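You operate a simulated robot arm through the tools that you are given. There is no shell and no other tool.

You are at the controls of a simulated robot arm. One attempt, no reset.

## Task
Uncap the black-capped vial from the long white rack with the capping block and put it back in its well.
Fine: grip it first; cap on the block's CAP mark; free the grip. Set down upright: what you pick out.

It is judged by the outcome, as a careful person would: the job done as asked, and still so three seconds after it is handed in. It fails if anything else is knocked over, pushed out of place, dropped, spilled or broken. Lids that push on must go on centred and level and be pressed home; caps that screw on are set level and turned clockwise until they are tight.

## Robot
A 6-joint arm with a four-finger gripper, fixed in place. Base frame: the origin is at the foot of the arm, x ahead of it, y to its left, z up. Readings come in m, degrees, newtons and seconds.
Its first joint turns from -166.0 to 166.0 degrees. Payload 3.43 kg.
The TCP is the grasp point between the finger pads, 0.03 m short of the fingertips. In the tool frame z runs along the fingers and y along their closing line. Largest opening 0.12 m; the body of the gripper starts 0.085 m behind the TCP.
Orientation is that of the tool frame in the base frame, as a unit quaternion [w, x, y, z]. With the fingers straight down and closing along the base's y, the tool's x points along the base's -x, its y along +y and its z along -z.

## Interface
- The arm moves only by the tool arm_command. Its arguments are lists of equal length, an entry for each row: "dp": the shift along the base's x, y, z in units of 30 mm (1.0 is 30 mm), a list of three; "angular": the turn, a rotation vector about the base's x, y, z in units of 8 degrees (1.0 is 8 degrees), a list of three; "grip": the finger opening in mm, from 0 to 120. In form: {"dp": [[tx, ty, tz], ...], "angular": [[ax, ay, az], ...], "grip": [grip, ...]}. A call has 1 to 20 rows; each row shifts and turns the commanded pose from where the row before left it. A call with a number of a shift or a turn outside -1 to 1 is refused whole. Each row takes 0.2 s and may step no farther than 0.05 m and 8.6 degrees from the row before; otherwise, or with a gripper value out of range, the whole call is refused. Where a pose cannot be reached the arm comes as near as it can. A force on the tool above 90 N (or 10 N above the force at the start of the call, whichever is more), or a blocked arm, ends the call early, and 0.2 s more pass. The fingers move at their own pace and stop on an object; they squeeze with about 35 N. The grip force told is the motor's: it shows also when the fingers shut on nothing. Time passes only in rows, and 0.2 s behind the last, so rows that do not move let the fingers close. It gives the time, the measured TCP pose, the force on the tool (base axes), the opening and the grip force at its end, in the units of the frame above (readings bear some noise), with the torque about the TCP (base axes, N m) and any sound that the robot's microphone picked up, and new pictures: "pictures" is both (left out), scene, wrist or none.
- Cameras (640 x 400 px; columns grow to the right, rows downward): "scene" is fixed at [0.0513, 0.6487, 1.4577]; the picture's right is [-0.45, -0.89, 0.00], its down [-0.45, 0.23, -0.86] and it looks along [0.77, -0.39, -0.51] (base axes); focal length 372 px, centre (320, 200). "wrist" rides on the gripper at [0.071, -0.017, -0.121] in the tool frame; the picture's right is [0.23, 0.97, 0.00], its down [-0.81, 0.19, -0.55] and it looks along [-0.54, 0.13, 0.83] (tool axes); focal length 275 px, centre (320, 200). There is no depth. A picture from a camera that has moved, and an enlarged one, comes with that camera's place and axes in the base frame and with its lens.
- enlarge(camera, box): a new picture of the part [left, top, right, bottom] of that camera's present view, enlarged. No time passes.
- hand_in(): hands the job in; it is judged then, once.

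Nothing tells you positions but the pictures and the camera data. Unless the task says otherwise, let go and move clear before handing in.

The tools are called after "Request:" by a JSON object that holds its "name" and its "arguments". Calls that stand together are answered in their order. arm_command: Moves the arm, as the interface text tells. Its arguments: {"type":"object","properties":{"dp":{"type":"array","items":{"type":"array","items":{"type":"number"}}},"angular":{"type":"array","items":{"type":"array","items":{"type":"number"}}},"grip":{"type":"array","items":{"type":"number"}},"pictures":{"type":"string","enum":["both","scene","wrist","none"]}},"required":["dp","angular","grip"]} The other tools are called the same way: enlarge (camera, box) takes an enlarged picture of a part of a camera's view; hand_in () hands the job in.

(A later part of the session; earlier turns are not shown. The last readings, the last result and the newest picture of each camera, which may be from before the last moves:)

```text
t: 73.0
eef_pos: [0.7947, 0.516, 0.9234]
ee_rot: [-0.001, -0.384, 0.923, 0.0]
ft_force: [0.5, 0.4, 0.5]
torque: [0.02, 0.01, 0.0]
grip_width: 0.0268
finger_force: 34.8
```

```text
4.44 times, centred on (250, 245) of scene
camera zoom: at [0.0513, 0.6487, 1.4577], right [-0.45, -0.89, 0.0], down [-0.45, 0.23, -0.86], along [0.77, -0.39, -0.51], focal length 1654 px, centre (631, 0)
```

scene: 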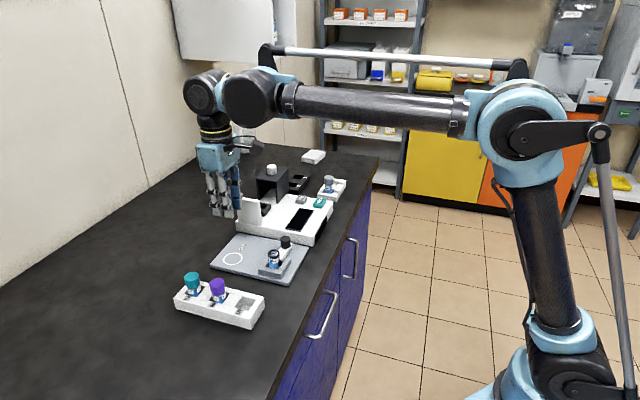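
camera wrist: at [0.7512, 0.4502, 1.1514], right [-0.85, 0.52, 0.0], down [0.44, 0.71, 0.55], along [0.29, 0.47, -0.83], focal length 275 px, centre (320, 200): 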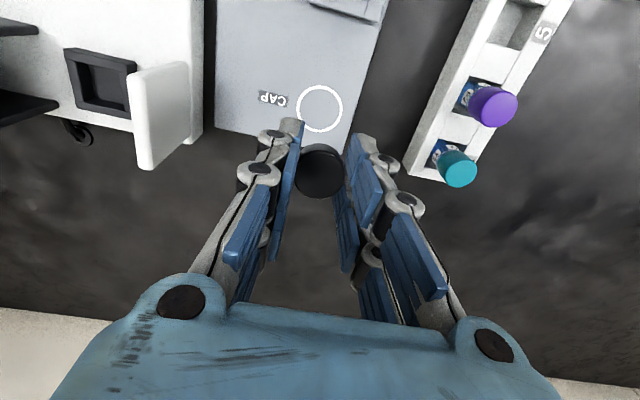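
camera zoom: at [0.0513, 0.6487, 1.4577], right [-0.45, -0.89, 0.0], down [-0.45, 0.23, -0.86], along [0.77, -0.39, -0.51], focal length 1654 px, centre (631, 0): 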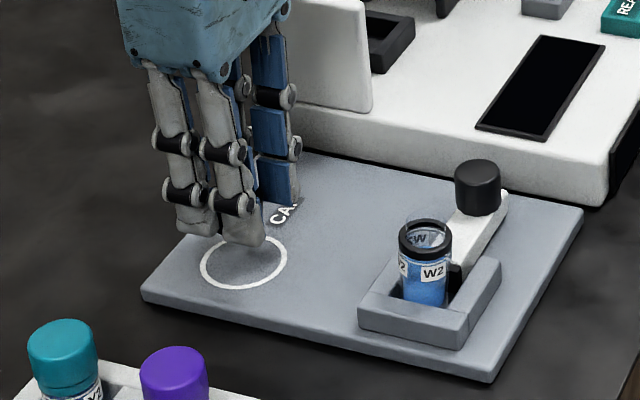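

The cap is over the ring, about 2 mm from centre. I'll trim and lower toward contact.

Request:
{"name": "arm_command", "arguments": {"dp": [[-0.065, -0.02, -0.25], [0, 0, -0.25], [0, 0, -0.15], [0, 0, 0]], "angular": [[0, 0, 0], [0, 0, 0], [0, 0, 0], [0, 0, 0]], "grip": [20, 20, 20, 20], "pictures": "none"}}

Request:
{"name": "arm_command", "arguments": {"dp": [[0, 0, -0.06], [0, 0, 0]], "angular": [[0, 0, 0], [0, 0, 0]], "grip": [20, 20], "pictures": "none"}}

Request:
{"name": "enlarge", "arguments": {"camera": "scene", "box": [210, 210, 280, 280]}}

Request:
{"name": "enlarge", "arguments": {"camera": "wrist", "box": [240, 80, 400, 220]}}

```text
t: 74.0
eef_pos: [0.7906, 0.5145, 0.9034]
ee_rot: [-0.001, -0.383, 0.924, 0.0]
ft_force: [-0.8, 0.3, 0.7]
torque: [-0.04, -0.01, 0.0]
grip_width: 0.027
finger_force: 34.9
```

```text
t: 74.6
eef_pos: [0.7922, 0.5157, 0.9013]
ee_rot: [0.0, -0.384, 0.923, -0.001]
ft_force: [0.7, 0.0, 0.0]
torque: [0.02, 0.02, -0.02]
grip_width: 0.0269
finger_force: 35.2
```

```text
5.71 times, centred on (245, 245) of scene
camera zoom: at [0.0513, 0.6487, 1.4577], right [-0.45, -0.89, 0.0], down [-0.45, 0.23, -0.86], along [0.77, -0.39, -0.51], focal length 2126 px, centre (749, -57)
```

zoom: 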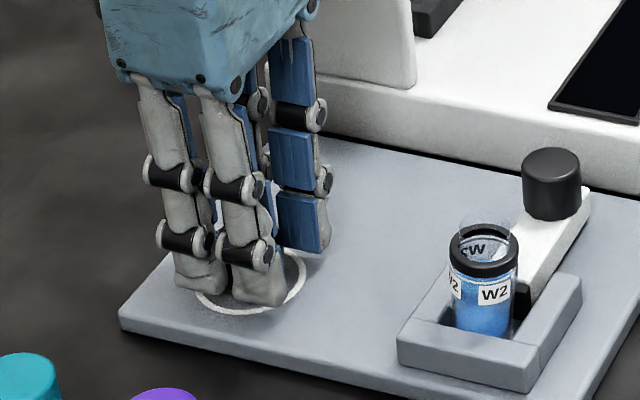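

```text
2.86 times, centred on (320, 150) of wrist
camera zoom: at [0.752, 0.4527, 1.0213], right [-0.85, 0.52, 0.0], down [0.44, 0.71, 0.55], along [0.29, 0.47, -0.83], focal length 786 px, centre (320, 343)
```

zoom: 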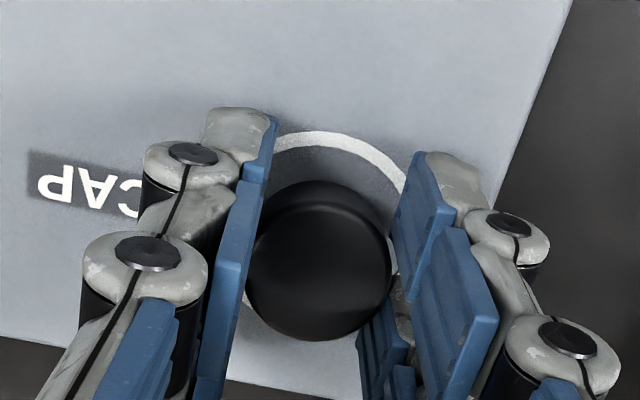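

The cap is centred in the ring and close to the plate. I'll take small steps down to contact.

Request:
{"name": "arm_command", "arguments": {"dp": [[0, 0, -0.06], [0, 0, 0]], "angular": [[0, 0, 0], [0, 0, 0]], "grip": [20, 20], "pictures": "none"}}

Request:
{"name": "arm_command", "arguments": {"dp": [[0, 0, -0.04], [0, 0, 0]], "angular": [[0, 0, 0], [0, 0, 0]], "grip": [20, 20], "pictures": "none"}}

```text
t: 75.2
eef_pos: [0.7913, 0.5167, 0.8999]
ee_rot: [-0.001, -0.384, 0.923, 0.0]
ft_force: [-0.3, -0.1, -0.9]
torque: [-0.02, 0.03, -0.05]
grip_width: 0.0269
finger_force: 35.2
```

```text
t: 75.8
eef_pos: [0.792, 0.5164, 0.8977]
ee_rot: [0.0, -0.384, 0.923, 0.0]
ft_force: [0.5, 0.1, 0.1]
torque: [-0.01, 0.01, 0.0]
grip_width: 0.0267
finger_force: 34.9
```

Request:
{"name": "arm_command", "arguments": {"dp": [[0, 0, -0.04], [0, 0, 0]], "angular": [[0, 0, 0], [0, 0, 0]], "grip": [20, 20], "pictures": "none"}}

Request:
{"name": "enlarge", "arguments": {"camera": "scene", "box": [225, 235, 265, 275]}}

```text
t: 76.4
eef_pos: [0.7919, 0.5164, 0.898]
ee_rot: [-0.001, -0.384, 0.923, 0.0]
ft_force: [0.4, 0.3, 1.7]
torque: [-0.01, -0.04, 0.01]
grip_width: 0.0268
finger_force: 34.9
```

```text
10.00 times, centred on (245, 255) of scene
camera zoom: at [0.0513, 0.6487, 1.4577], right [-0.45, -0.89, 0.0], down [-0.45, 0.23, -0.86], along [0.77, -0.39, -0.51], focal length 3720 px, centre (1070, -350)
```

zoom: 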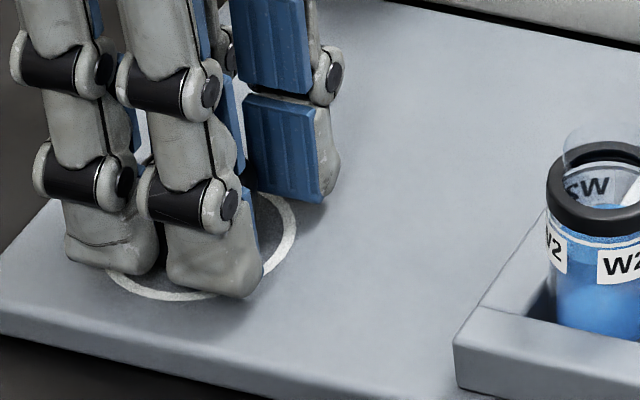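

Request:
{"name": "arm_command", "arguments": {"dp": [[0, 0, -0.03], [0, 0, 0]], "angular": [[0, 0, 0], [0, 0, 0]], "grip": [20, 20], "pictures": "none"}}

```text
t: 77.0
eef_pos: [0.7907, 0.5166, 0.8974]
ee_rot: [0.0, -0.384, 0.923, -0.001]
ft_force: [2.1, 2.0, 8.3]
torque: [0.01, -0.01, 0.01]
grip_width: 0.0271
finger_force: 34.7
```

Contact at about 8 N, so the cap is on the plate. I'll open gently and rise.

Request:
{"name": "arm_command", "arguments": {"dp": [[0, 0, 0.01], [0, 0, 0], [0, 0, 0], [0, 0, 0.3], [0, 0, 0.7], [0, 0, 0.9], [0, 0, 0.9], [0, 0, 0.9], [0, 0, 0.9], [0, 0, 0]], "angular": [[0, 0, 0], [0, 0, 0], [0, 0, 0], [0, 0, 0], [0, 0, 0], [0, 0, 0], [0, 0, 0], [0, 0, 0], [0, 0, 0], [0, 0, 0]], "grip": [30, 38, 56, 56, 56, 56, 56, 56, 56, 56]}}

Request:
{"name": "enlarge", "arguments": {"camera": "scene", "box": [215, 215, 305, 285]}}

Request:
{"name": "enlarge", "arguments": {"camera": "wrist", "box": [220, 20, 420, 200]}}

```text
t: 79.2
eef_pos: [0.7926, 0.5158, 1.0372]
ee_rot: [-0.001, -0.385, 0.923, 0.0]
ft_force: [-0.1, 0.9, 0.2]
torque: [-0.02, -0.02, 0.01]
grip_width: 0.0561
finger_force: 0.1
camera wrist: at [0.7524, 0.4525, 1.1576], right [-0.85, 0.52, 0.0], down [0.44, 0.71, 0.55], along [0.29, 0.47, -0.83], focal length 275 px, centre (320, 200)
```

scene: 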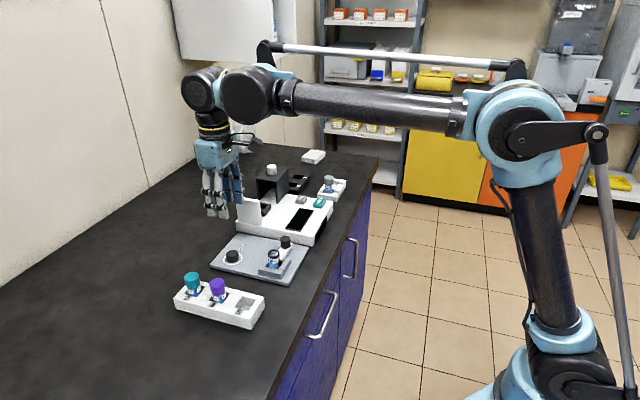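
wrist: 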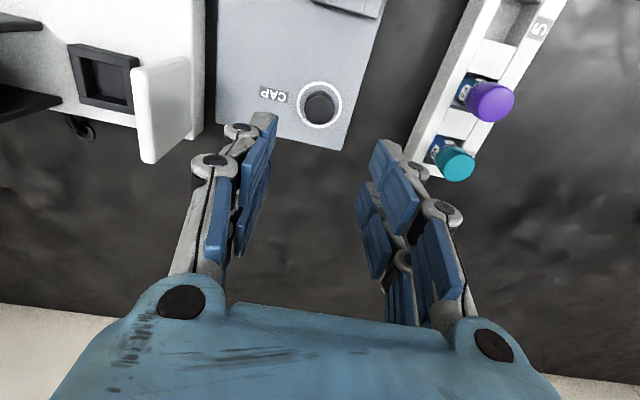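

```text
5.71 times, centred on (260, 250) of scene
camera zoom: at [0.0513, 0.6487, 1.4577], right [-0.45, -0.89, 0.0], down [-0.45, 0.23, -0.86], along [0.77, -0.39, -0.51], focal length 2126 px, centre (663, -86)
```

zoom: 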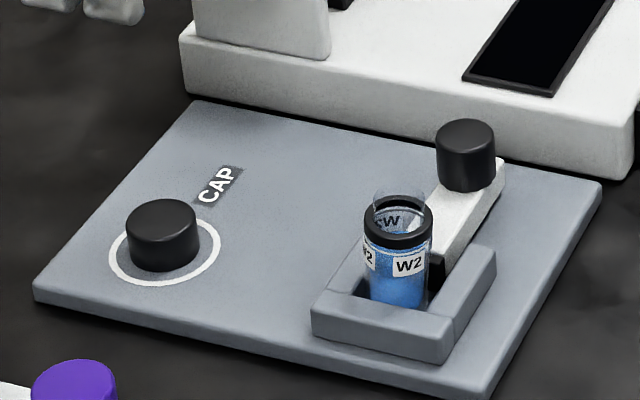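

```text
2.22 times, centred on (320, 110) of wrist
camera zoom: at [0.7524, 0.4525, 1.1576], right [-0.85, 0.52, 0.0], down [0.44, 0.71, 0.55], along [0.29, 0.47, -0.83], focal length 612 px, centre (320, 400)
```

zoom: 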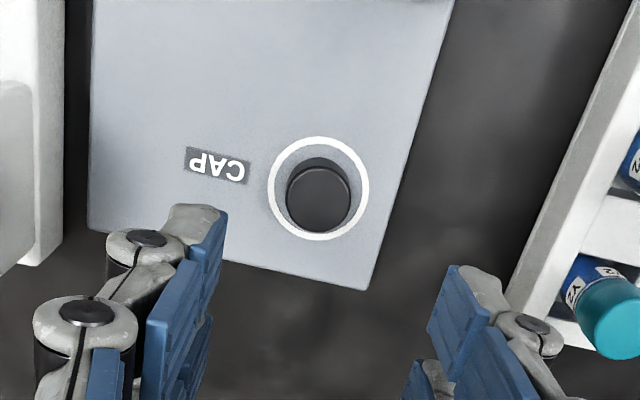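

The cap stands upright and centred in the CAP ring, and the open vial is still upright in the clamp. Next I free the clamp, turning the tool −90° and going above the knob at about (0.757, 0.391).

Request:
{"name": "arm_command", "arguments": {"dp": [[-0.099, -0.347, 0], [-0.099, -0.347, 0], [-0.099, -0.347, 0], [-0.099, -0.347, 0], [-0.099, -0.347, 0], [-0.099, -0.347, 0], [-0.099, -0.347, 0], [-0.099, -0.347, 0], [-0.099, -0.347, 0], [-0.099, -0.347, 0], [-0.099, -0.347, 0], [-0.099, -0.347, 0], [0, 0, 0], [0, 0, 0]], "angular": [[0, 0, -0.94], [0, 0, -0.94], [0, 0, -0.94], [0, 0, -0.94], [0, 0, -0.94], [0, 0, -0.94], [0, 0, -0.94], [0, 0, -0.94], [0, 0, -0.94], [0, 0, -0.94], [0, 0, -0.94], [0, 0, -0.94], [0, 0, 0], [0, 0, 0]], "grip": [60, 60, 60, 60, 60, 60, 60, 60, 60, 60, 60, 60, 60, 60]}}

Request:
{"name": "enlarge", "arguments": {"camera": "wrist", "box": [220, 30, 420, 210]}}

```text
t: 82.2
eef_pos: [0.7546, 0.3922, 1.0364]
ee_rot: [-0.001, 0.383, 0.924, 0.0]
ft_force: [0.4, 0.1, -0.6]
torque: [-0.04, 0.01, -0.02]
grip_width: 0.06
finger_force: 0.0
camera wrist: at [0.6911, 0.4296, 1.1568], right [0.53, 0.85, 0.0], down [0.71, -0.44, 0.55], along [0.47, -0.29, -0.83], focal length 275 px, centre (320, 200)
```

scene: 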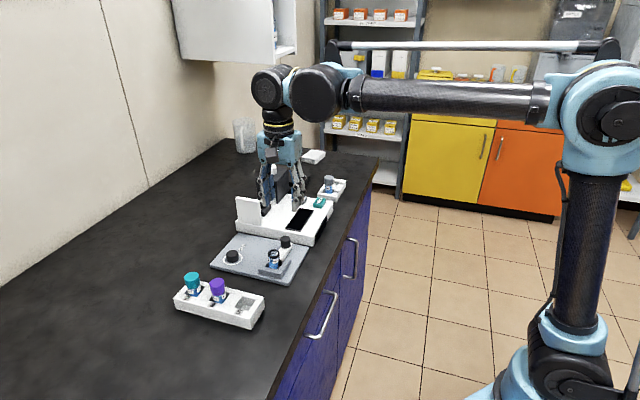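
wrist: 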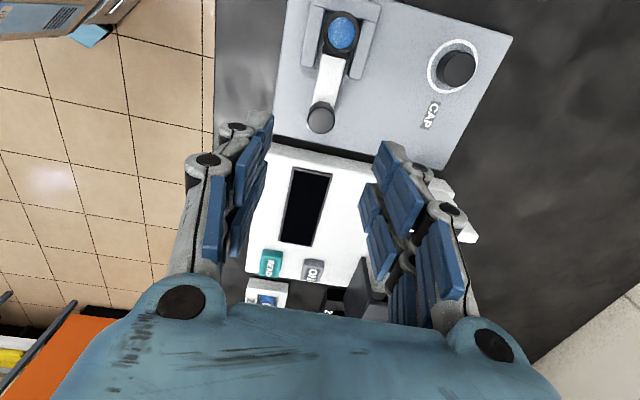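

```text
2.22 times, centred on (320, 120) of wrist
camera zoom: at [0.6911, 0.4296, 1.1568], right [0.53, 0.85, 0.0], down [0.71, -0.44, 0.55], along [0.47, -0.29, -0.83], focal length 612 px, centre (320, 378)
```

zoom: 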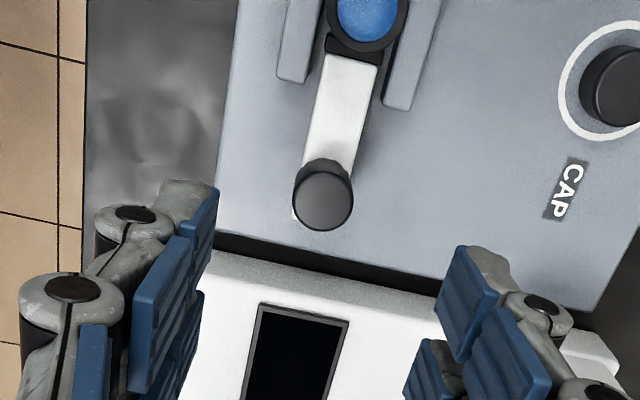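

The knob is about 5 mm from my axis. I'll correct and descend partway, then check centring again.

Request:
{"name": "arm_command", "arguments": {"dp": [[0.18, -0.047, -0.6], [0, 0, -0.7], [0, 0, -0.7], [0, 0, -0.6], [0, 0, -0.4], [0, 0, 0], [0, 0, 0]], "angular": [[0, 0, 0], [0, 0, 0], [0, 0, 0], [0, 0, 0], [0, 0, 0], [0, 0, 0], [0, 0, 0]], "grip": [56, 56, 56, 56, 56, 56, 56], "pictures": "none"}}

Request:
{"name": "enlarge", "arguments": {"camera": "wrist", "box": [240, 60, 400, 220]}}

Request:
{"name": "enlarge", "arguments": {"camera": "scene", "box": [225, 195, 315, 280]}}

```text
t: 83.8
eef_pos: [0.7609, 0.3911, 0.9466]
ee_rot: [0.0, 0.383, 0.924, 0.0]
ft_force: [0.4, -0.3, 0.3]
torque: [0.0, 0.0, -0.01]
grip_width: 0.0562
finger_force: 0.1
```

```text
2.50 times, centred on (320, 140) of wrist
camera zoom: at [0.6976, 0.4287, 1.0668], right [0.53, 0.85, 0.0], down [0.71, -0.44, 0.55], along [0.47, -0.29, -0.83], focal length 688 px, centre (320, 350)
```

zoom: 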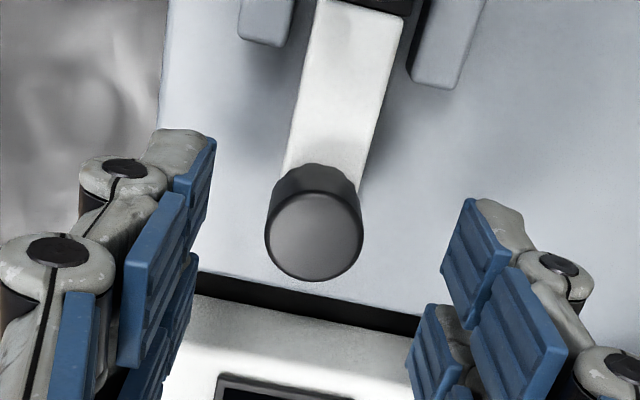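

```text
4.71 times, centred on (270, 238) of scene
camera zoom: at [0.0513, 0.6487, 1.4577], right [-0.45, -0.89, 0.0], down [-0.45, 0.23, -0.86], along [0.77, -0.39, -0.51], focal length 1751 px, centre (555, 24)
```

zoom: 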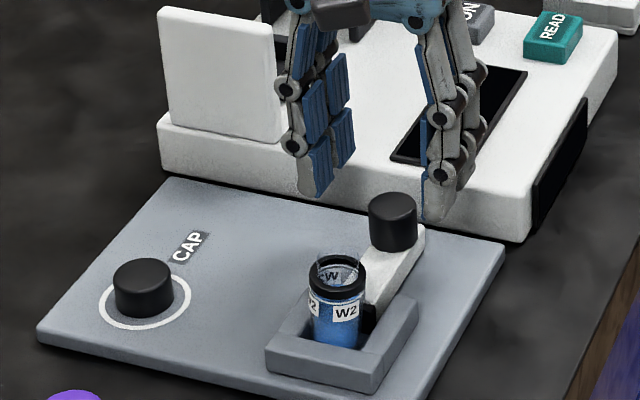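

I'm about 2 mm off along the closing axis. I'll correct, lower to z ≈ 0.922 and close on the knob.

Request:
{"name": "arm_command", "arguments": {"dp": [[-0.073, -0.013, -0.3], [0, 0, -0.3], [0, 0, -0.2], [0, 0, 0], [0, 0, 0], [0, 0, 0], [0, 0, 0], [0, 0, 0]], "angular": [[0, 0, 0], [0, 0, 0], [0, 0, 0], [0, 0, 0], [0, 0, 0], [0, 0, 0], [0, 0, 0], [0, 0, 0]], "grip": [56, 56, 56, 56, 40, 18, 18, 18], "pictures": "none"}}

```text
t: 85.6
eef_pos: [0.7587, 0.3877, 0.9213]
ee_rot: [-0.001, 0.383, 0.924, 0.001]
ft_force: [11.4, 10.9, 4.4]
torque: [0.3, -0.35, 0.08]
grip_width: 0.0269
finger_force: 7.7
```

Request:
{"name": "arm_command", "arguments": {"dp": [[0.031, 0.031, 0], [0, 0, 0], [0, 0, 0]], "angular": [[0, 0, 0], [0, 0, 0], [0, 0, 0]], "grip": [18, 18, 18], "pictures": "none"}}

```text
t: 86.4
eef_pos: [0.7591, 0.39, 0.9213]
ee_rot: [-0.002, 0.383, 0.924, 0.0]
ft_force: [11.2, 3.4, -4.1]
torque: [0.05, -0.26, -0.05]
grip_width: 0.0246
finger_force: 5.3
```

Request:
{"name": "arm_command", "arguments": {"dp": [[0.012, 0.012, 0], [0, 0, 0]], "angular": [[0, 0, 0], [0, 0, 0]], "grip": [18, 18], "pictures": "none"}}

```text
t: 87.0
eef_pos: [0.7593, 0.389, 0.9219]
ee_rot: [-0.002, 0.384, 0.924, -0.001]
ft_force: [0.2, -6.5, -16.9]
torque: [-0.14, 0.01, -0.08]
grip_width: 0.0234
finger_force: 45.0
```

The knob is gripped firmly. I'm sliding it back, away from the vial, in small steps.

Request:
{"name": "arm_command", "arguments": {"dp": [[0.07, -0.07, 0], [0.07, -0.07, 0], [0, 0, 0]], "angular": [[0, 0, 0], [0, 0, 0], [0, 0, 0]], "grip": [18, 18, 18], "pictures": "none"}}

Request:
{"name": "enlarge", "arguments": {"camera": "scene", "box": [245, 210, 315, 280]}}

Request:
{"name": "enlarge", "arguments": {"camera": "wrist", "box": [230, 0, 410, 190]}}

```text
t: 87.8
eef_pos: [0.7635, 0.3876, 0.9212]
ee_rot: [-0.001, 0.382, 0.924, 0.0]
ft_force: [-14.9, -7.1, -16.3]
torque: [-0.09, 0.53, -0.03]
grip_width: 0.0233
finger_force: 45.7
```

```text
5.71 times, centred on (280, 245) of scene
camera zoom: at [0.0513, 0.6487, 1.4577], right [-0.45, -0.89, 0.0], down [-0.45, 0.23, -0.86], along [0.77, -0.39, -0.51], focal length 2126 px, centre (549, -57)
```

zoom: 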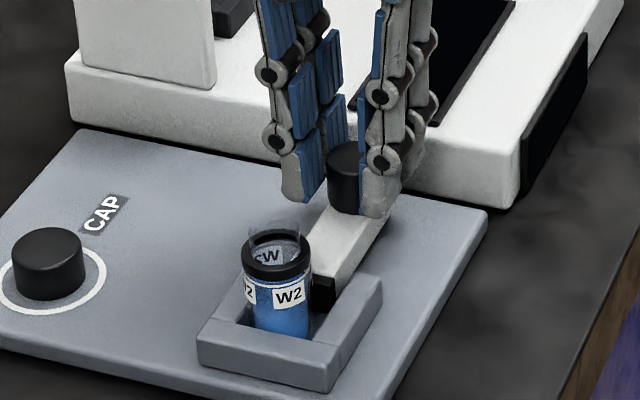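

```text
2.11 times, centred on (320, 95) of wrist
camera zoom: at [0.7001, 0.4246, 1.0423], right [0.53, 0.85, 0.0], down [0.71, -0.44, 0.55], along [0.47, -0.29, -0.83], focal length 580 px, centre (320, 421)
```

zoom: 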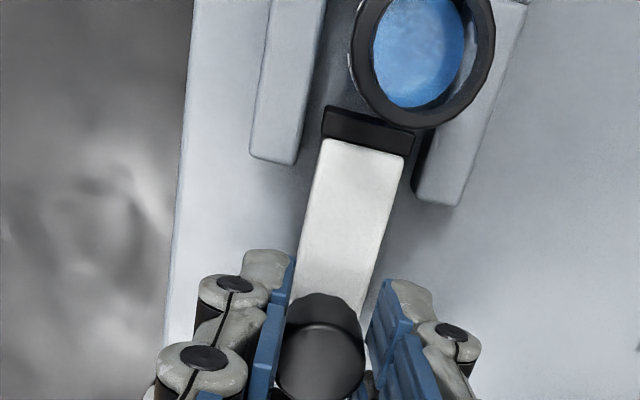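

The jaw is backing away and the vial stays upright. Two more steps back.

Request:
{"name": "arm_command", "arguments": {"dp": [[0.062, -0.078, 0], [0.066, -0.074, 0], [0, 0, 0]], "angular": [[0, 0, 0], [0, 0, 0], [0, 0, 0]], "grip": [18, 18, 18], "pictures": "none"}}

Request:
{"name": "enlarge", "arguments": {"camera": "scene", "box": [245, 210, 315, 280]}}

Request:
{"name": "enlarge", "arguments": {"camera": "wrist", "box": [230, 0, 410, 190]}}

```text
t: 88.6
eef_pos: [0.7685, 0.3821, 0.9222]
ee_rot: [0.0, 0.383, 0.924, 0.0]
ft_force: [-1.1, -4.3, -5.3]
torque: [-0.12, 0.0, 0.03]
grip_width: 0.0235
finger_force: 44.8
```

```text
5.71 times, centred on (280, 245) of scene
camera zoom: at [0.0513, 0.6487, 1.4577], right [-0.45, -0.89, 0.0], down [-0.45, 0.23, -0.86], along [0.77, -0.39, -0.51], focal length 2126 px, centre (549, -57)
```

zoom: 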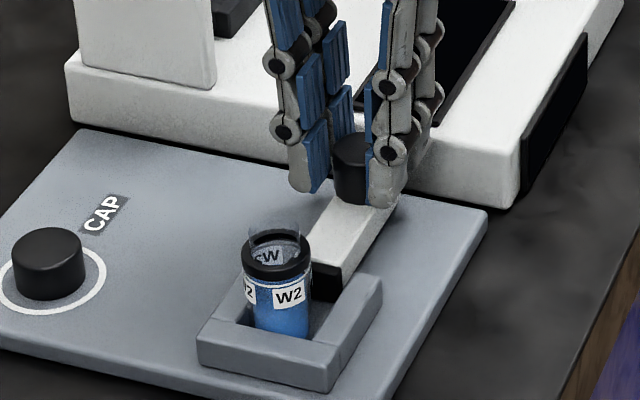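

```text
2.11 times, centred on (320, 95) of wrist
camera zoom: at [0.705, 0.4193, 1.0423], right [0.53, 0.85, 0.0], down [0.71, -0.44, 0.55], along [0.47, -0.29, -0.83], focal length 580 px, centre (320, 421)
```

zoom: 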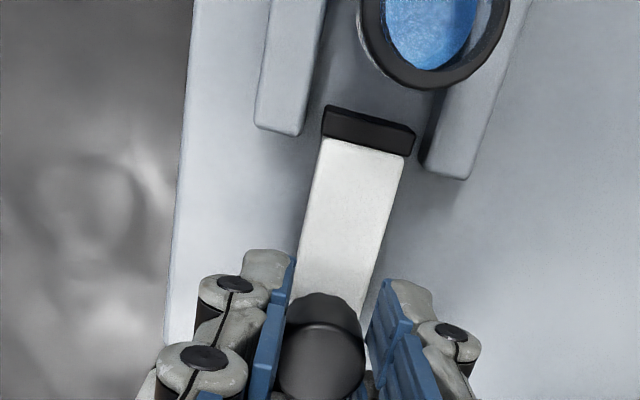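

The clamp is open, with the jaw about 12 mm clear of the vial. I'll release the knob and rise.

Request:
{"name": "arm_command", "arguments": {"dp": [[0, 0, 0], [0, 0, 0], [0, 0, 0.3], [0, 0, 0.7], [0, 0, 0.9], [0, 0, 0.9], [0, 0, 0.9], [0, 0, 0]], "angular": [[0, 0, 0], [0, 0, 0], [0, 0, 0], [0, 0, 0], [0, 0, 0], [0, 0, 0], [0, 0, 0], [0, 0, 0]], "grip": [34, 56, 56, 56, 56, 56, 56, 56]}}

Request:
{"name": "enlarge", "arguments": {"camera": "scene", "box": [255, 225, 300, 270]}}

Request:
{"name": "enlarge", "arguments": {"camera": "wrist", "box": [230, 0, 410, 190]}}

```text
t: 90.4
eef_pos: [0.7714, 0.3819, 1.0319]
ee_rot: [-0.001, 0.383, 0.924, 0.001]
ft_force: [-0.3, 0.8, 0.6]
torque: [0.02, -0.01, -0.02]
grip_width: 0.0562
finger_force: 0.0
camera wrist: at [0.7078, 0.4194, 1.1521], right [0.53, 0.85, 0.0], down [0.71, -0.44, 0.55], along [0.47, -0.29, -0.83], focal length 275 px, centre (320, 200)
```

scene: 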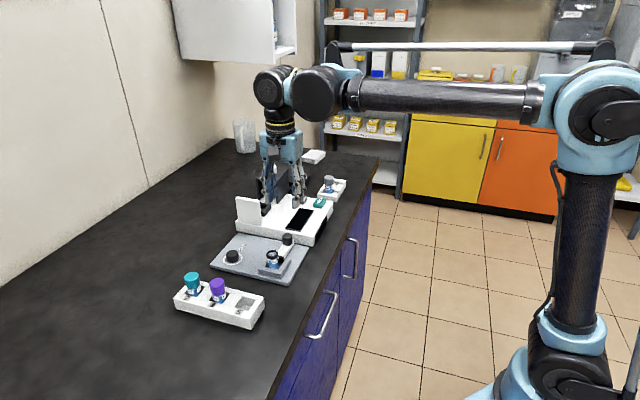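
wrist: 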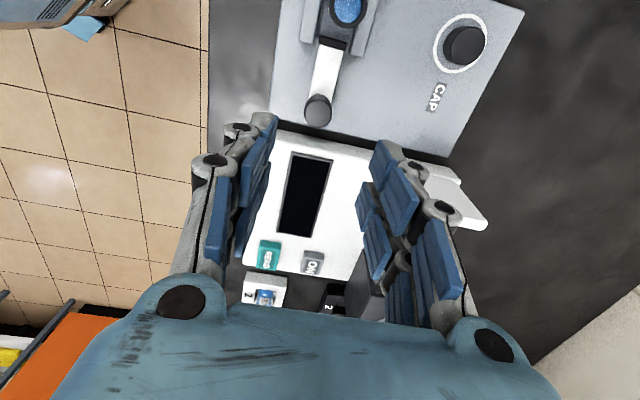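

```text
8.89 times, centred on (278, 248) of scene
camera zoom: at [0.0513, 0.6487, 1.4577], right [-0.45, -0.89, 0.0], down [-0.45, 0.23, -0.86], along [0.77, -0.39, -0.51], focal length 3307 px, centre (698, -222)
```

zoom: 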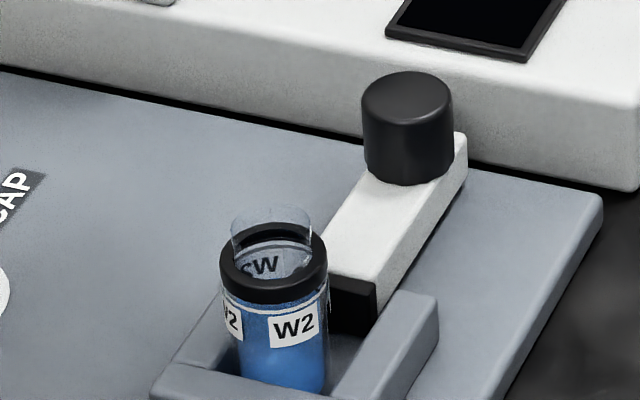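

```text
2.11 times, centred on (320, 95) of wrist
camera zoom: at [0.7078, 0.4194, 1.1521], right [0.53, 0.85, 0.0], down [0.71, -0.44, 0.55], along [0.47, -0.29, -0.83], focal length 580 px, centre (320, 421)
```

zoom: 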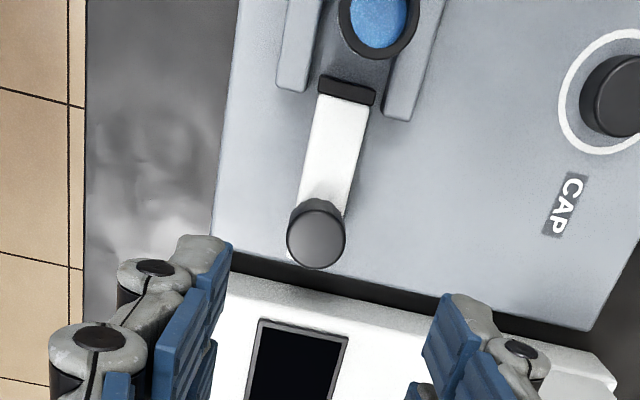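

The clamp is released and the open vial stands free and upright. I'll turn the tool back to yaw 45° and move above the vial.

Request:
{"name": "arm_command", "arguments": {"dp": [[-0.187, 0.153, 0], [-0.187, 0.153, 0], [-0.187, 0.153, 0], [-0.187, 0.153, 0], [-0.187, 0.153, 0], [-0.187, 0.153, 0], [-0.187, 0.153, 0], [-0.187, 0.153, 0], [-0.187, 0.153, 0], [-0.187, 0.153, 0], [-0.187, 0.153, 0], [-0.187, 0.153, 0], [0, 0, 0], [0, 0, 0]], "angular": [[0, 0, 0.94], [0, 0, 0.94], [0, 0, 0.94], [0, 0, 0.94], [0, 0, 0.94], [0, 0, 0.94], [0, 0, 0.94], [0, 0, 0.94], [0, 0, 0.94], [0, 0, 0.94], [0, 0, 0.94], [0, 0, 0.94], [0, 0, 0], [0, 0, 0]], "grip": [60, 60, 60, 60, 60, 60, 60, 60, 60, 60, 60, 60, 60, 60]}}

Request:
{"name": "enlarge", "arguments": {"camera": "wrist", "box": [240, 50, 400, 210]}}

Request:
{"name": "enlarge", "arguments": {"camera": "wrist", "box": [360, 60, 520, 240]}}

```text
t: 93.4
eef_pos: [0.7001, 0.4373, 1.0334]
ee_rot: [-0.002, -0.384, 0.923, -0.001]
ft_force: [0.2, -0.5, -0.7]
torque: [0.01, -0.02, 0.02]
grip_width: 0.0598
finger_force: 0.1
camera wrist: at [0.6612, 0.374, 1.1543], right [-0.85, 0.52, 0.0], down [0.44, 0.71, 0.55], along [0.29, 0.47, -0.83], focal length 275 px, centre (320, 200)
```

scene: 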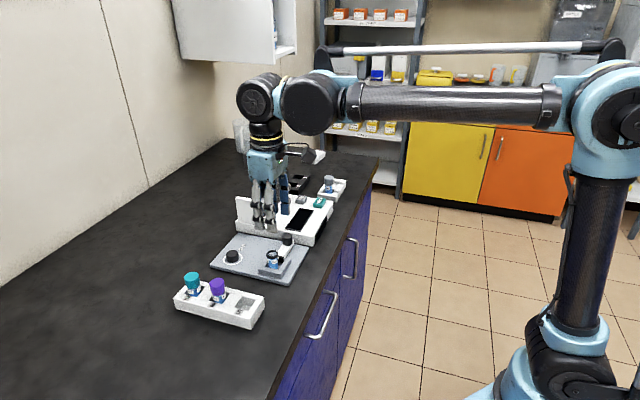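
wrist: 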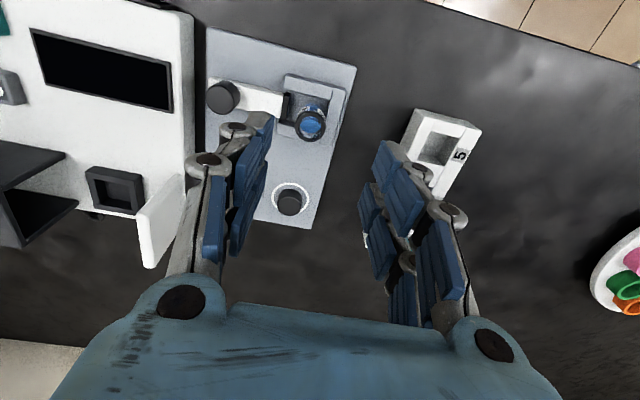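

```text
2.50 times, centred on (320, 130) of wrist
camera zoom: at [0.6612, 0.374, 1.1543], right [-0.85, 0.52, 0.0], down [0.44, 0.71, 0.55], along [0.29, 0.47, -0.83], focal length 688 px, centre (320, 375)
```

zoom: 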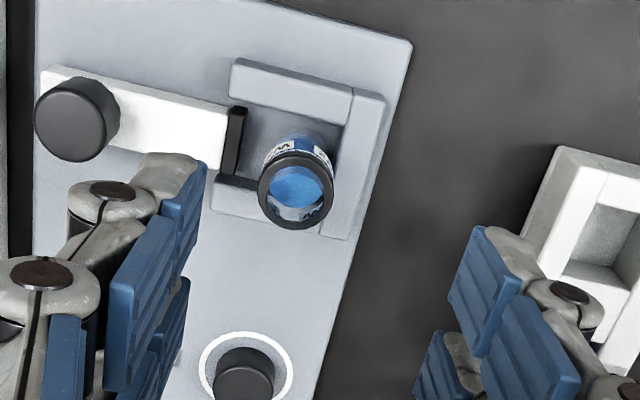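

```text
2.22 times, centred on (440, 150) of wrist
camera zoom: at [0.6612, 0.374, 1.1543], right [-0.85, 0.52, 0.0], down [0.44, 0.71, 0.55], along [0.29, 0.47, -0.83], focal length 612 px, centre (53, 311)
```

zoom: 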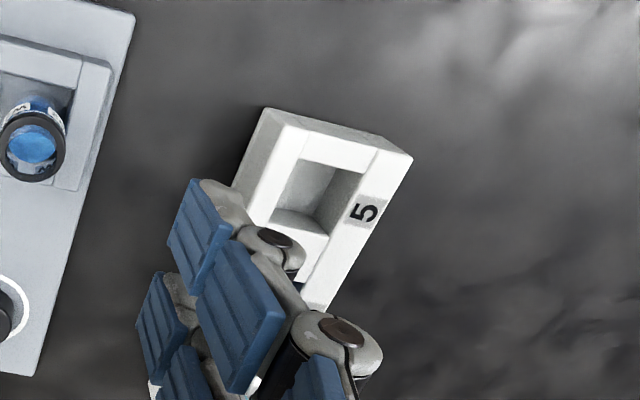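

The vial's collar centre is about (0.711, 0.438). I'll shift about 11 mm and descend partway with the fingers open.

Request:
{"name": "arm_command", "arguments": {"dp": [[0.36, 0.035, 0], [0, 0, -0.6], [0, 0, -0.6], [0, 0, -0.6], [0, 0, -0.4], [0, 0, 0], [0, 0, 0]], "angular": [[0, 0, 0], [0, 0, 0], [0, 0, 0], [0, 0, 0], [0, 0, 0], [0, 0, 0], [0, 0, 0]], "grip": [60, 60, 60, 60, 60, 60, 60], "pictures": "none"}}

Request:
{"name": "enlarge", "arguments": {"camera": "wrist", "box": [240, 60, 400, 220]}}

Request:
{"name": "enlarge", "arguments": {"camera": "scene", "box": [245, 210, 315, 280]}}

```text
t: 95.0
eef_pos: [0.7119, 0.4374, 0.9675]
ee_rot: [0.0, -0.385, 0.923, -0.001]
ft_force: [0.1, -0.3, 0.5]
torque: [-0.03, -0.02, 0.02]
grip_width: 0.0596
finger_force: 0.1
```

```text
2.50 times, centred on (320, 140) of wrist
camera zoom: at [0.674, 0.3741, 1.0876], right [-0.85, 0.52, 0.0], down [0.44, 0.71, 0.55], along [0.29, 0.47, -0.83], focal length 688 px, centre (320, 350)
```

zoom: 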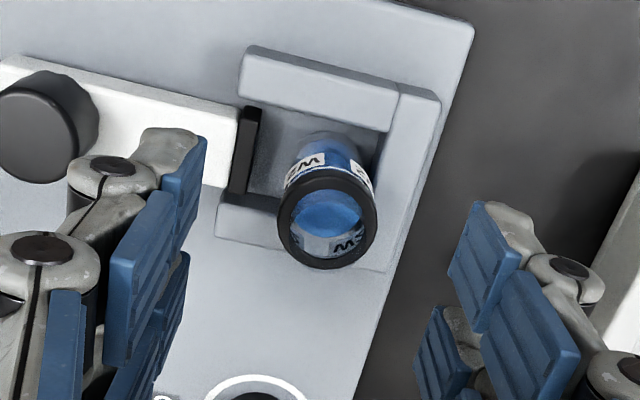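

```text
5.71 times, centred on (280, 245) of scene
camera zoom: at [0.0513, 0.6487, 1.4577], right [-0.45, -0.89, 0.0], down [-0.45, 0.23, -0.86], along [0.77, -0.39, -0.51], focal length 2126 px, centre (549, -57)
```

zoom: 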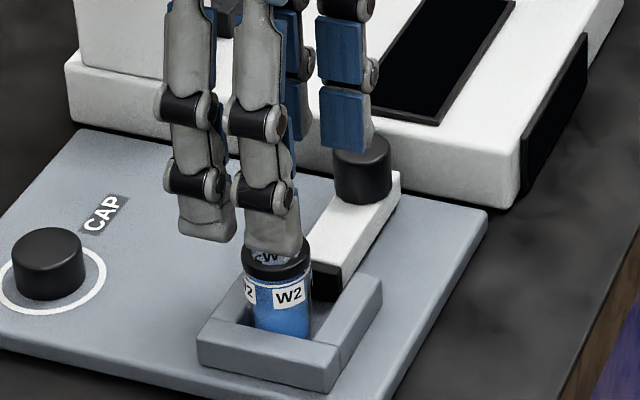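

The vial is 2 mm off along the closing axis. I'll correct, lower to TCP z ≈ 0.933 so the tips are above the block walls and jaw, and close on the collar and upper body.

Request:
{"name": "arm_command", "arguments": {"dp": [[-0.053, 0.053, -0.4], [0, 0, -0.4], [0, 0, -0.35], [0, 0, 0], [0, 0, 0], [0, 0, 0], [0, 0, 0], [0, 0, 0], [0, 0, 0]], "angular": [[0, 0, 0], [0, 0, 0], [0, 0, 0], [0, 0, 0], [0, 0, 0], [0, 0, 0], [0, 0, 0], [0, 0, 0], [0, 0, 0]], "grip": [60, 60, 60, 60, 48, 38, 32, 20, 20], "pictures": "none"}}

Request:
{"name": "enlarge", "arguments": {"camera": "wrist", "box": [240, 70, 400, 230]}}

Request:
{"name": "enlarge", "arguments": {"camera": "scene", "box": [245, 210, 315, 280]}}

```text
t: 97.0
eef_pos: [0.7101, 0.4392, 0.9324]
ee_rot: [-0.001, -0.383, 0.924, 0.0]
ft_force: [0.5, 0.7, 0.7]
torque: [-0.01, -0.01, -0.02]
grip_width: 0.0246
finger_force: 34.8
```

```text
2.50 times, centred on (320, 150) of wrist
camera zoom: at [0.6706, 0.3776, 1.0532], right [-0.85, 0.52, 0.0], down [0.44, 0.71, 0.55], along [0.29, 0.47, -0.83], focal length 688 px, centre (320, 325)
```

zoom: 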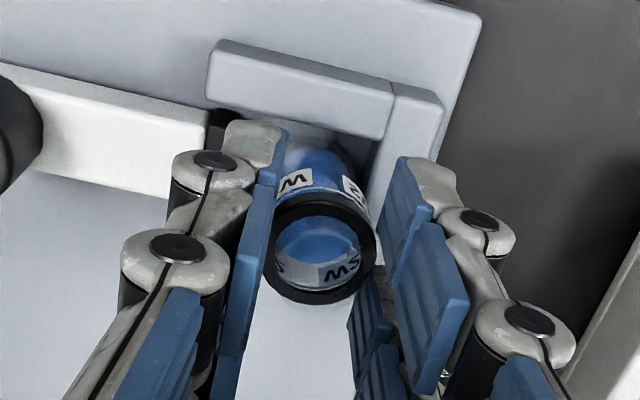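

```text
5.71 times, centred on (280, 245) of scene
camera zoom: at [0.0513, 0.6487, 1.4577], right [-0.45, -0.89, 0.0], down [-0.45, 0.23, -0.86], along [0.77, -0.39, -0.51], focal length 2126 px, centre (549, -57)
```

zoom: 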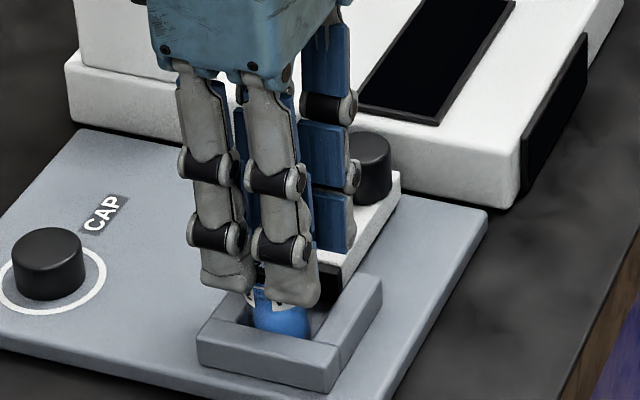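

The vial is gripped at 24.6 mm with no side load. I'll lift slowly and straight.

Request:
{"name": "arm_command", "arguments": {"dp": [[0, 0, 0.1], [0, 0, 0.15], [0, 0, 0.2], [0, 0, 0.3], [0, 0, 0.4], [0, 0, 0.5], [0, 0, 0.5], [0, 0, 0.5], [0, 0, 0.4], [0, 0, 0.2], [0, 0, 0]], "angular": [[0, 0, 0], [0, 0, 0], [0, 0, 0], [0, 0, 0], [0, 0, 0], [0, 0, 0], [0, 0, 0], [0, 0, 0], [0, 0, 0], [0, 0, 0], [0, 0, 0]], "grip": [20, 20, 20, 20, 20, 20, 20, 20, 20, 20, 20]}}

Request:
{"name": "enlarge", "arguments": {"camera": "wrist", "box": [240, 70, 400, 230]}}

Request:
{"name": "enlarge", "arguments": {"camera": "scene", "box": [225, 180, 315, 280]}}

```text
t: 99.4
eef_pos: [0.7112, 0.4404, 1.0302]
ee_rot: [-0.002, -0.384, 0.923, 0.0]
ft_force: [-1.2, -0.3, -0.6]
torque: [-0.05, 0.01, 0.0]
grip_width: 0.0245
finger_force: 35.4
camera wrist: at [0.6707, 0.3772, 1.151], right [-0.85, 0.52, 0.0], down [0.44, 0.71, 0.55], along [0.29, 0.47, -0.83], focal length 275 px, centre (320, 200)
```

scene: 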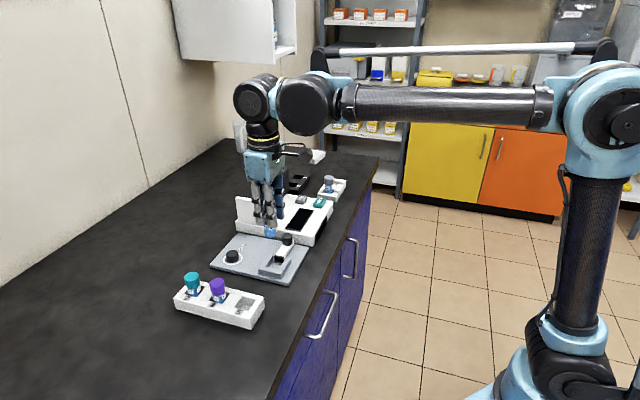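
wrist: 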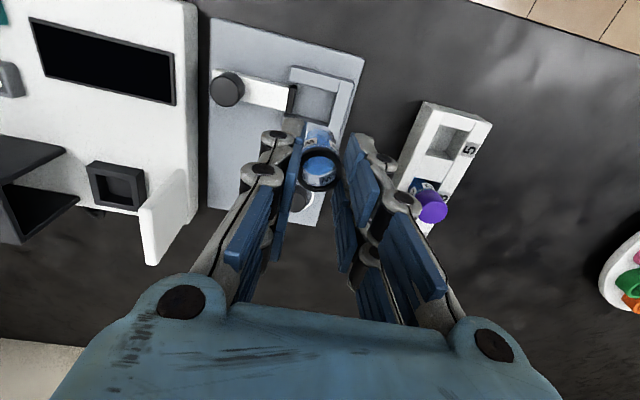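

```text
2.50 times, centred on (320, 150) of wrist
camera zoom: at [0.6707, 0.3772, 1.151], right [-0.85, 0.52, 0.0], down [0.44, 0.71, 0.55], along [0.29, 0.47, -0.83], focal length 688 px, centre (320, 325)
```

zoom: 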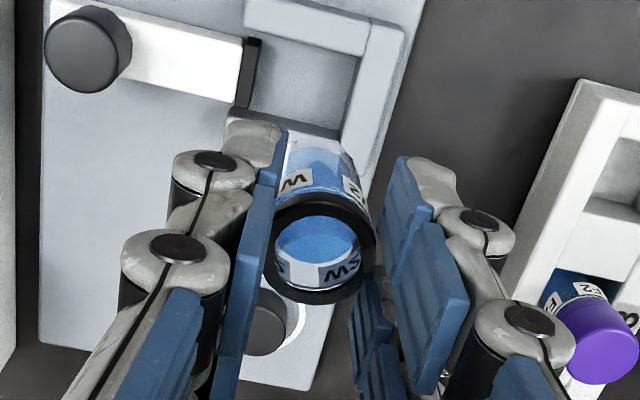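

```text
4.00 times, centred on (270, 230) of scene
camera zoom: at [0.0513, 0.6487, 1.4577], right [-0.45, -0.89, 0.0], down [-0.45, 0.23, -0.86], along [0.77, -0.39, -0.51], focal length 1488 px, centre (520, 80)
```

zoom: 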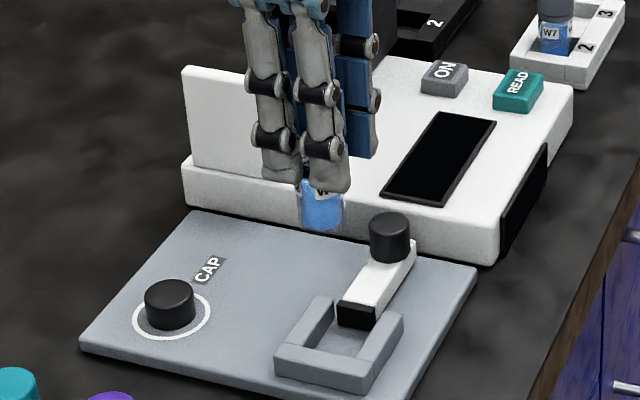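

The open vial is held upright, the cap stays on its mark and the clamp is clear. I'm carrying it slowly back above well 5.

Request:
{"name": "arm_command", "arguments": {"dp": [[-0.15, 0.15, 0], [-0.28, 0.28, 0], [-0.35, 0.36, 0], [-0.35, 0.36, 0], [-0.35, 0.36, 0], [-0.35, 0.36, 0], [-0.35, 0.36, 0], [-0.35, 0.36, 0], [-0.3, 0.3, 0], [-0.2, 0.2, 0], [-0.12, 0.12, 0], [0, 0, 0], [0, 0, 0]], "angular": [[0, 0, 0], [0, 0, 0], [0, 0, 0], [0, 0, 0], [0, 0, 0], [0, 0, 0], [0, 0, 0], [0, 0, 0], [0, 0, 0], [0, 0, 0], [0, 0, 0], [0, 0, 0], [0, 0, 0]], "grip": [20, 20, 20, 20, 20, 20, 20, 20, 20, 20, 20, 20, 20]}}

Request:
{"name": "enlarge", "arguments": {"camera": "wrist", "box": [240, 50, 400, 220]}}

Request:
{"name": "enlarge", "arguments": {"camera": "scene", "box": [170, 210, 280, 330]}}

```text
t: 102.2
eef_pos: [0.615, 0.5368, 1.0316]
ee_rot: [-0.001, -0.384, 0.923, 0.0]
ft_force: [0.0, -0.1, -0.8]
torque: [0.02, 0.02, -0.01]
grip_width: 0.0245
finger_force: 35.1
camera wrist: at [0.5761, 0.4732, 1.1517], right [-0.85, 0.52, 0.0], down [0.44, 0.71, 0.55], along [0.29, 0.47, -0.83], focal length 275 px, centre (320, 200)
```

scene: 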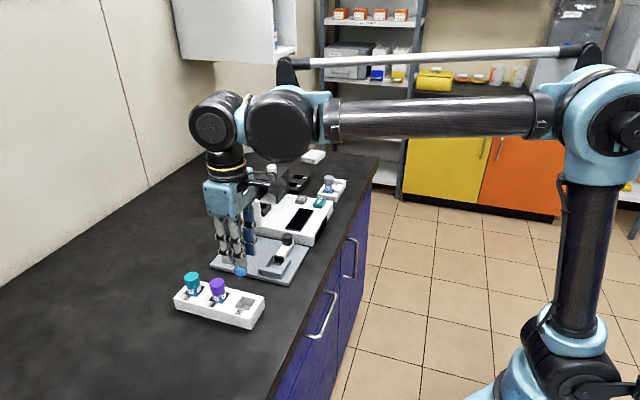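
wrist: 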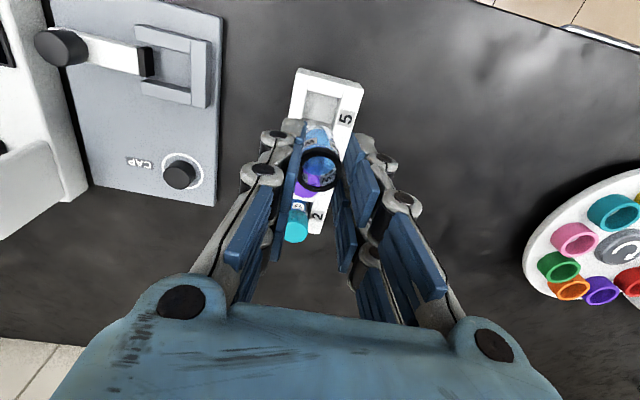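

```text
2.35 times, centred on (320, 135) of wrist
camera zoom: at [0.5761, 0.4732, 1.1517], right [-0.85, 0.52, 0.0], down [0.44, 0.71, 0.55], along [0.29, 0.47, -0.83], focal length 648 px, centre (320, 353)
```

zoom: 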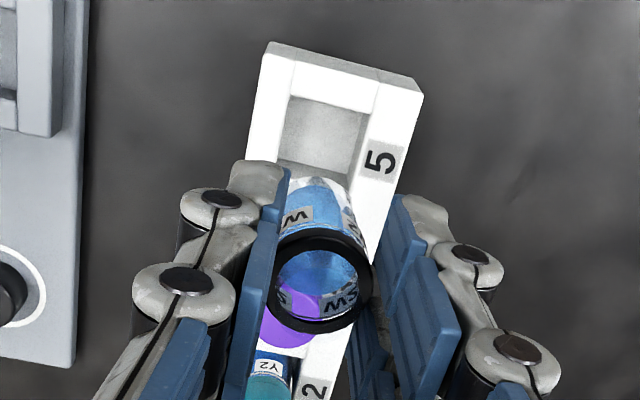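

```text
3.33 times, centred on (225, 270) of scene
camera zoom: at [0.0513, 0.6487, 1.4577], right [-0.45, -0.89, 0.0], down [-0.45, 0.23, -0.86], along [0.77, -0.39, -0.51], focal length 1240 px, centre (637, -33)
```

zoom: 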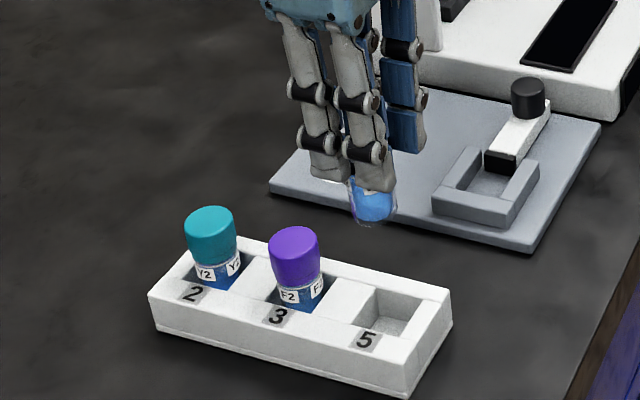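

I'm over well 5, and all my estimates put the well centre near (0.615, 0.536). I'll lower until the vial's bottom is just above the rack and check alignment.

Request:
{"name": "arm_command", "arguments": {"dp": [[0.03, 0, -0.3], [0, 0, -0.5], [0, 0, -0.6], [0, 0, -0.5], [0, 0, -0.4], [0, 0, 0], [0, 0, 0]], "angular": [[0, 0, 0], [0, 0, 0], [0, 0, 0], [0, 0, 0], [0, 0, 0], [0, 0, 0], [0, 0, 0]], "grip": [20, 20, 20, 20, 20, 20, 20], "pictures": "none"}}

Request:
{"name": "enlarge", "arguments": {"camera": "wrist", "box": [250, 70, 390, 210]}}

Request:
{"name": "enlarge", "arguments": {"camera": "scene", "box": [205, 245, 275, 325]}}

```text
t: 103.8
eef_pos: [0.6165, 0.5363, 0.962]
ee_rot: [-0.002, -0.384, 0.923, 0.0]
ft_force: [0.8, 0.9, -0.8]
torque: [-0.01, 0.03, -0.04]
grip_width: 0.0248
finger_force: 35.1
```

```text
2.86 times, centred on (320, 140) of wrist
camera zoom: at [0.5771, 0.4733, 1.083], right [-0.85, 0.52, 0.0], down [0.44, 0.71, 0.55], along [0.29, 0.47, -0.83], focal length 786 px, centre (320, 371)
```

zoom: 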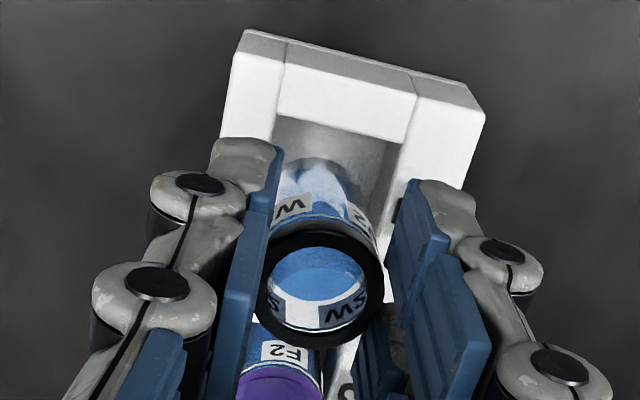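

```text
5.00 times, centred on (240, 285) of scene
camera zoom: at [0.0513, 0.6487, 1.4577], right [-0.45, -0.89, 0.0], down [-0.45, 0.23, -0.86], along [0.77, -0.39, -0.51], focal length 1860 px, centre (720, -225)
```

zoom: 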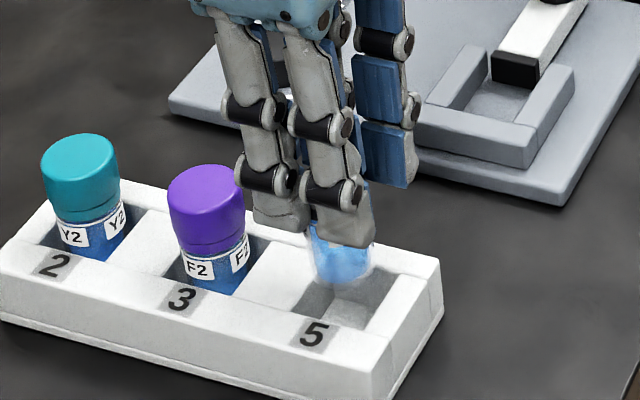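

The vial's bottom is just above the well. I'll zoom in to verify alignment before inserting.

Request:
{"name": "enlarge", "arguments": {"camera": "scene", "box": [225, 275, 265, 315]}}

Request:
{"name": "enlarge", "arguments": {"camera": "wrist", "box": [285, 85, 365, 165]}}

```text
10.00 times, centred on (245, 295) of scene
camera zoom: at [0.0513, 0.6487, 1.4577], right [-0.45, -0.89, 0.0], down [-0.45, 0.23, -0.86], along [0.77, -0.39, -0.51], focal length 3720 px, centre (1070, -750)
```

zoom: 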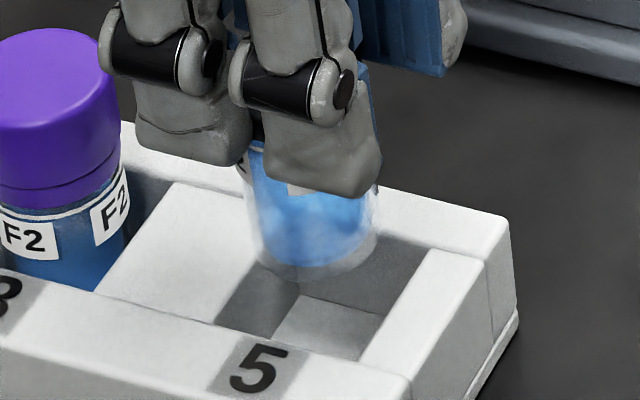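

```text
5.00 times, centred on (325, 125) of wrist
camera zoom: at [0.5771, 0.4733, 1.083], right [-0.85, 0.52, 0.0], down [0.44, 0.71, 0.55], along [0.29, 0.47, -0.83], focal length 1376 px, centre (295, 575)
```

zoom: 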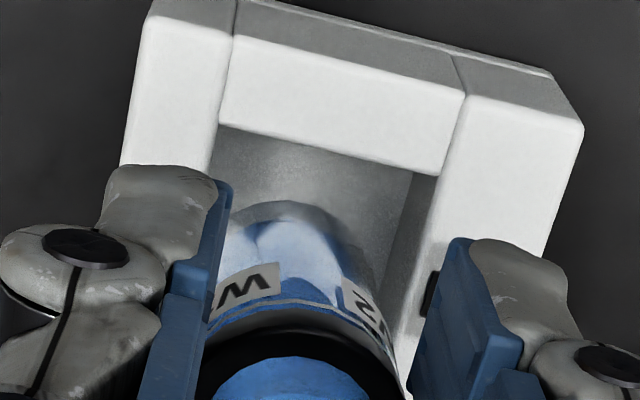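

The vial is aligned with the well within about 1 mm. I'm inserting slowly.

Request:
{"name": "arm_command", "arguments": {"dp": [[0, 0, -0.2], [0, 0, -0.2], [0, 0, -0.2], [0, 0, 0], [0, 0, 0]], "angular": [[0, 0, 0], [0, 0, 0], [0, 0, 0], [0, 0, 0], [0, 0, 0]], "grip": [20, 20, 20, 20, 20], "pictures": "none"}}

Request:
{"name": "enlarge", "arguments": {"camera": "scene", "box": [225, 275, 265, 315]}}

Request:
{"name": "enlarge", "arguments": {"camera": "wrist", "box": [250, 70, 390, 210]}}

```text
t: 105.0
eef_pos: [0.6159, 0.5352, 0.9449]
ee_rot: [-0.001, -0.384, 0.923, 0.0]
ft_force: [-0.1, 1.0, -1.2]
torque: [0.02, 0.0, -0.01]
grip_width: 0.0248
finger_force: 35.2
```

```text
10.00 times, centred on (245, 295) of scene
camera zoom: at [0.0513, 0.6487, 1.4577], right [-0.45, -0.89, 0.0], down [-0.45, 0.23, -0.86], along [0.77, -0.39, -0.51], focal length 3720 px, centre (1070, -750)
```

zoom: 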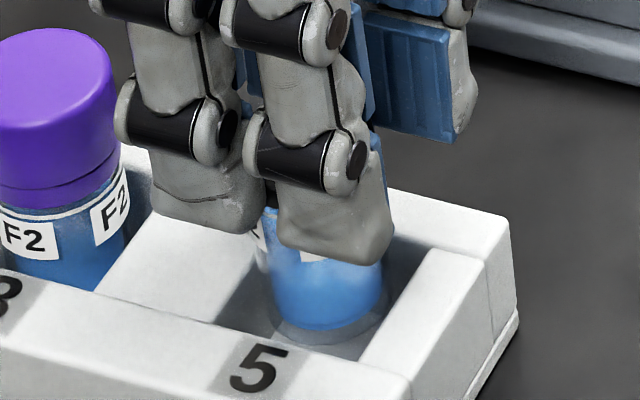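

```text
2.86 times, centred on (320, 140) of wrist
camera zoom: at [0.5772, 0.4726, 1.0645], right [-0.85, 0.52, 0.0], down [0.44, 0.71, 0.55], along [0.29, 0.47, -0.83], focal length 786 px, centre (320, 371)
```

zoom: 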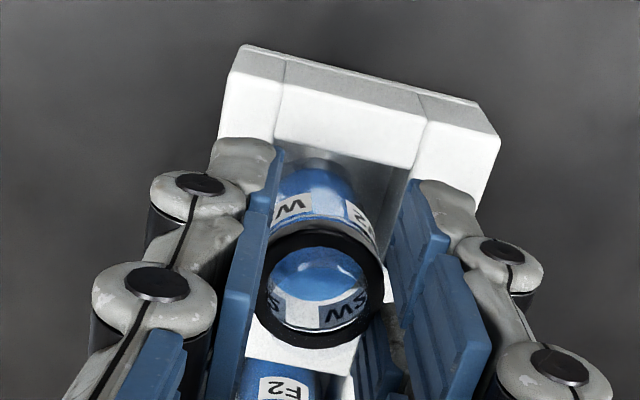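

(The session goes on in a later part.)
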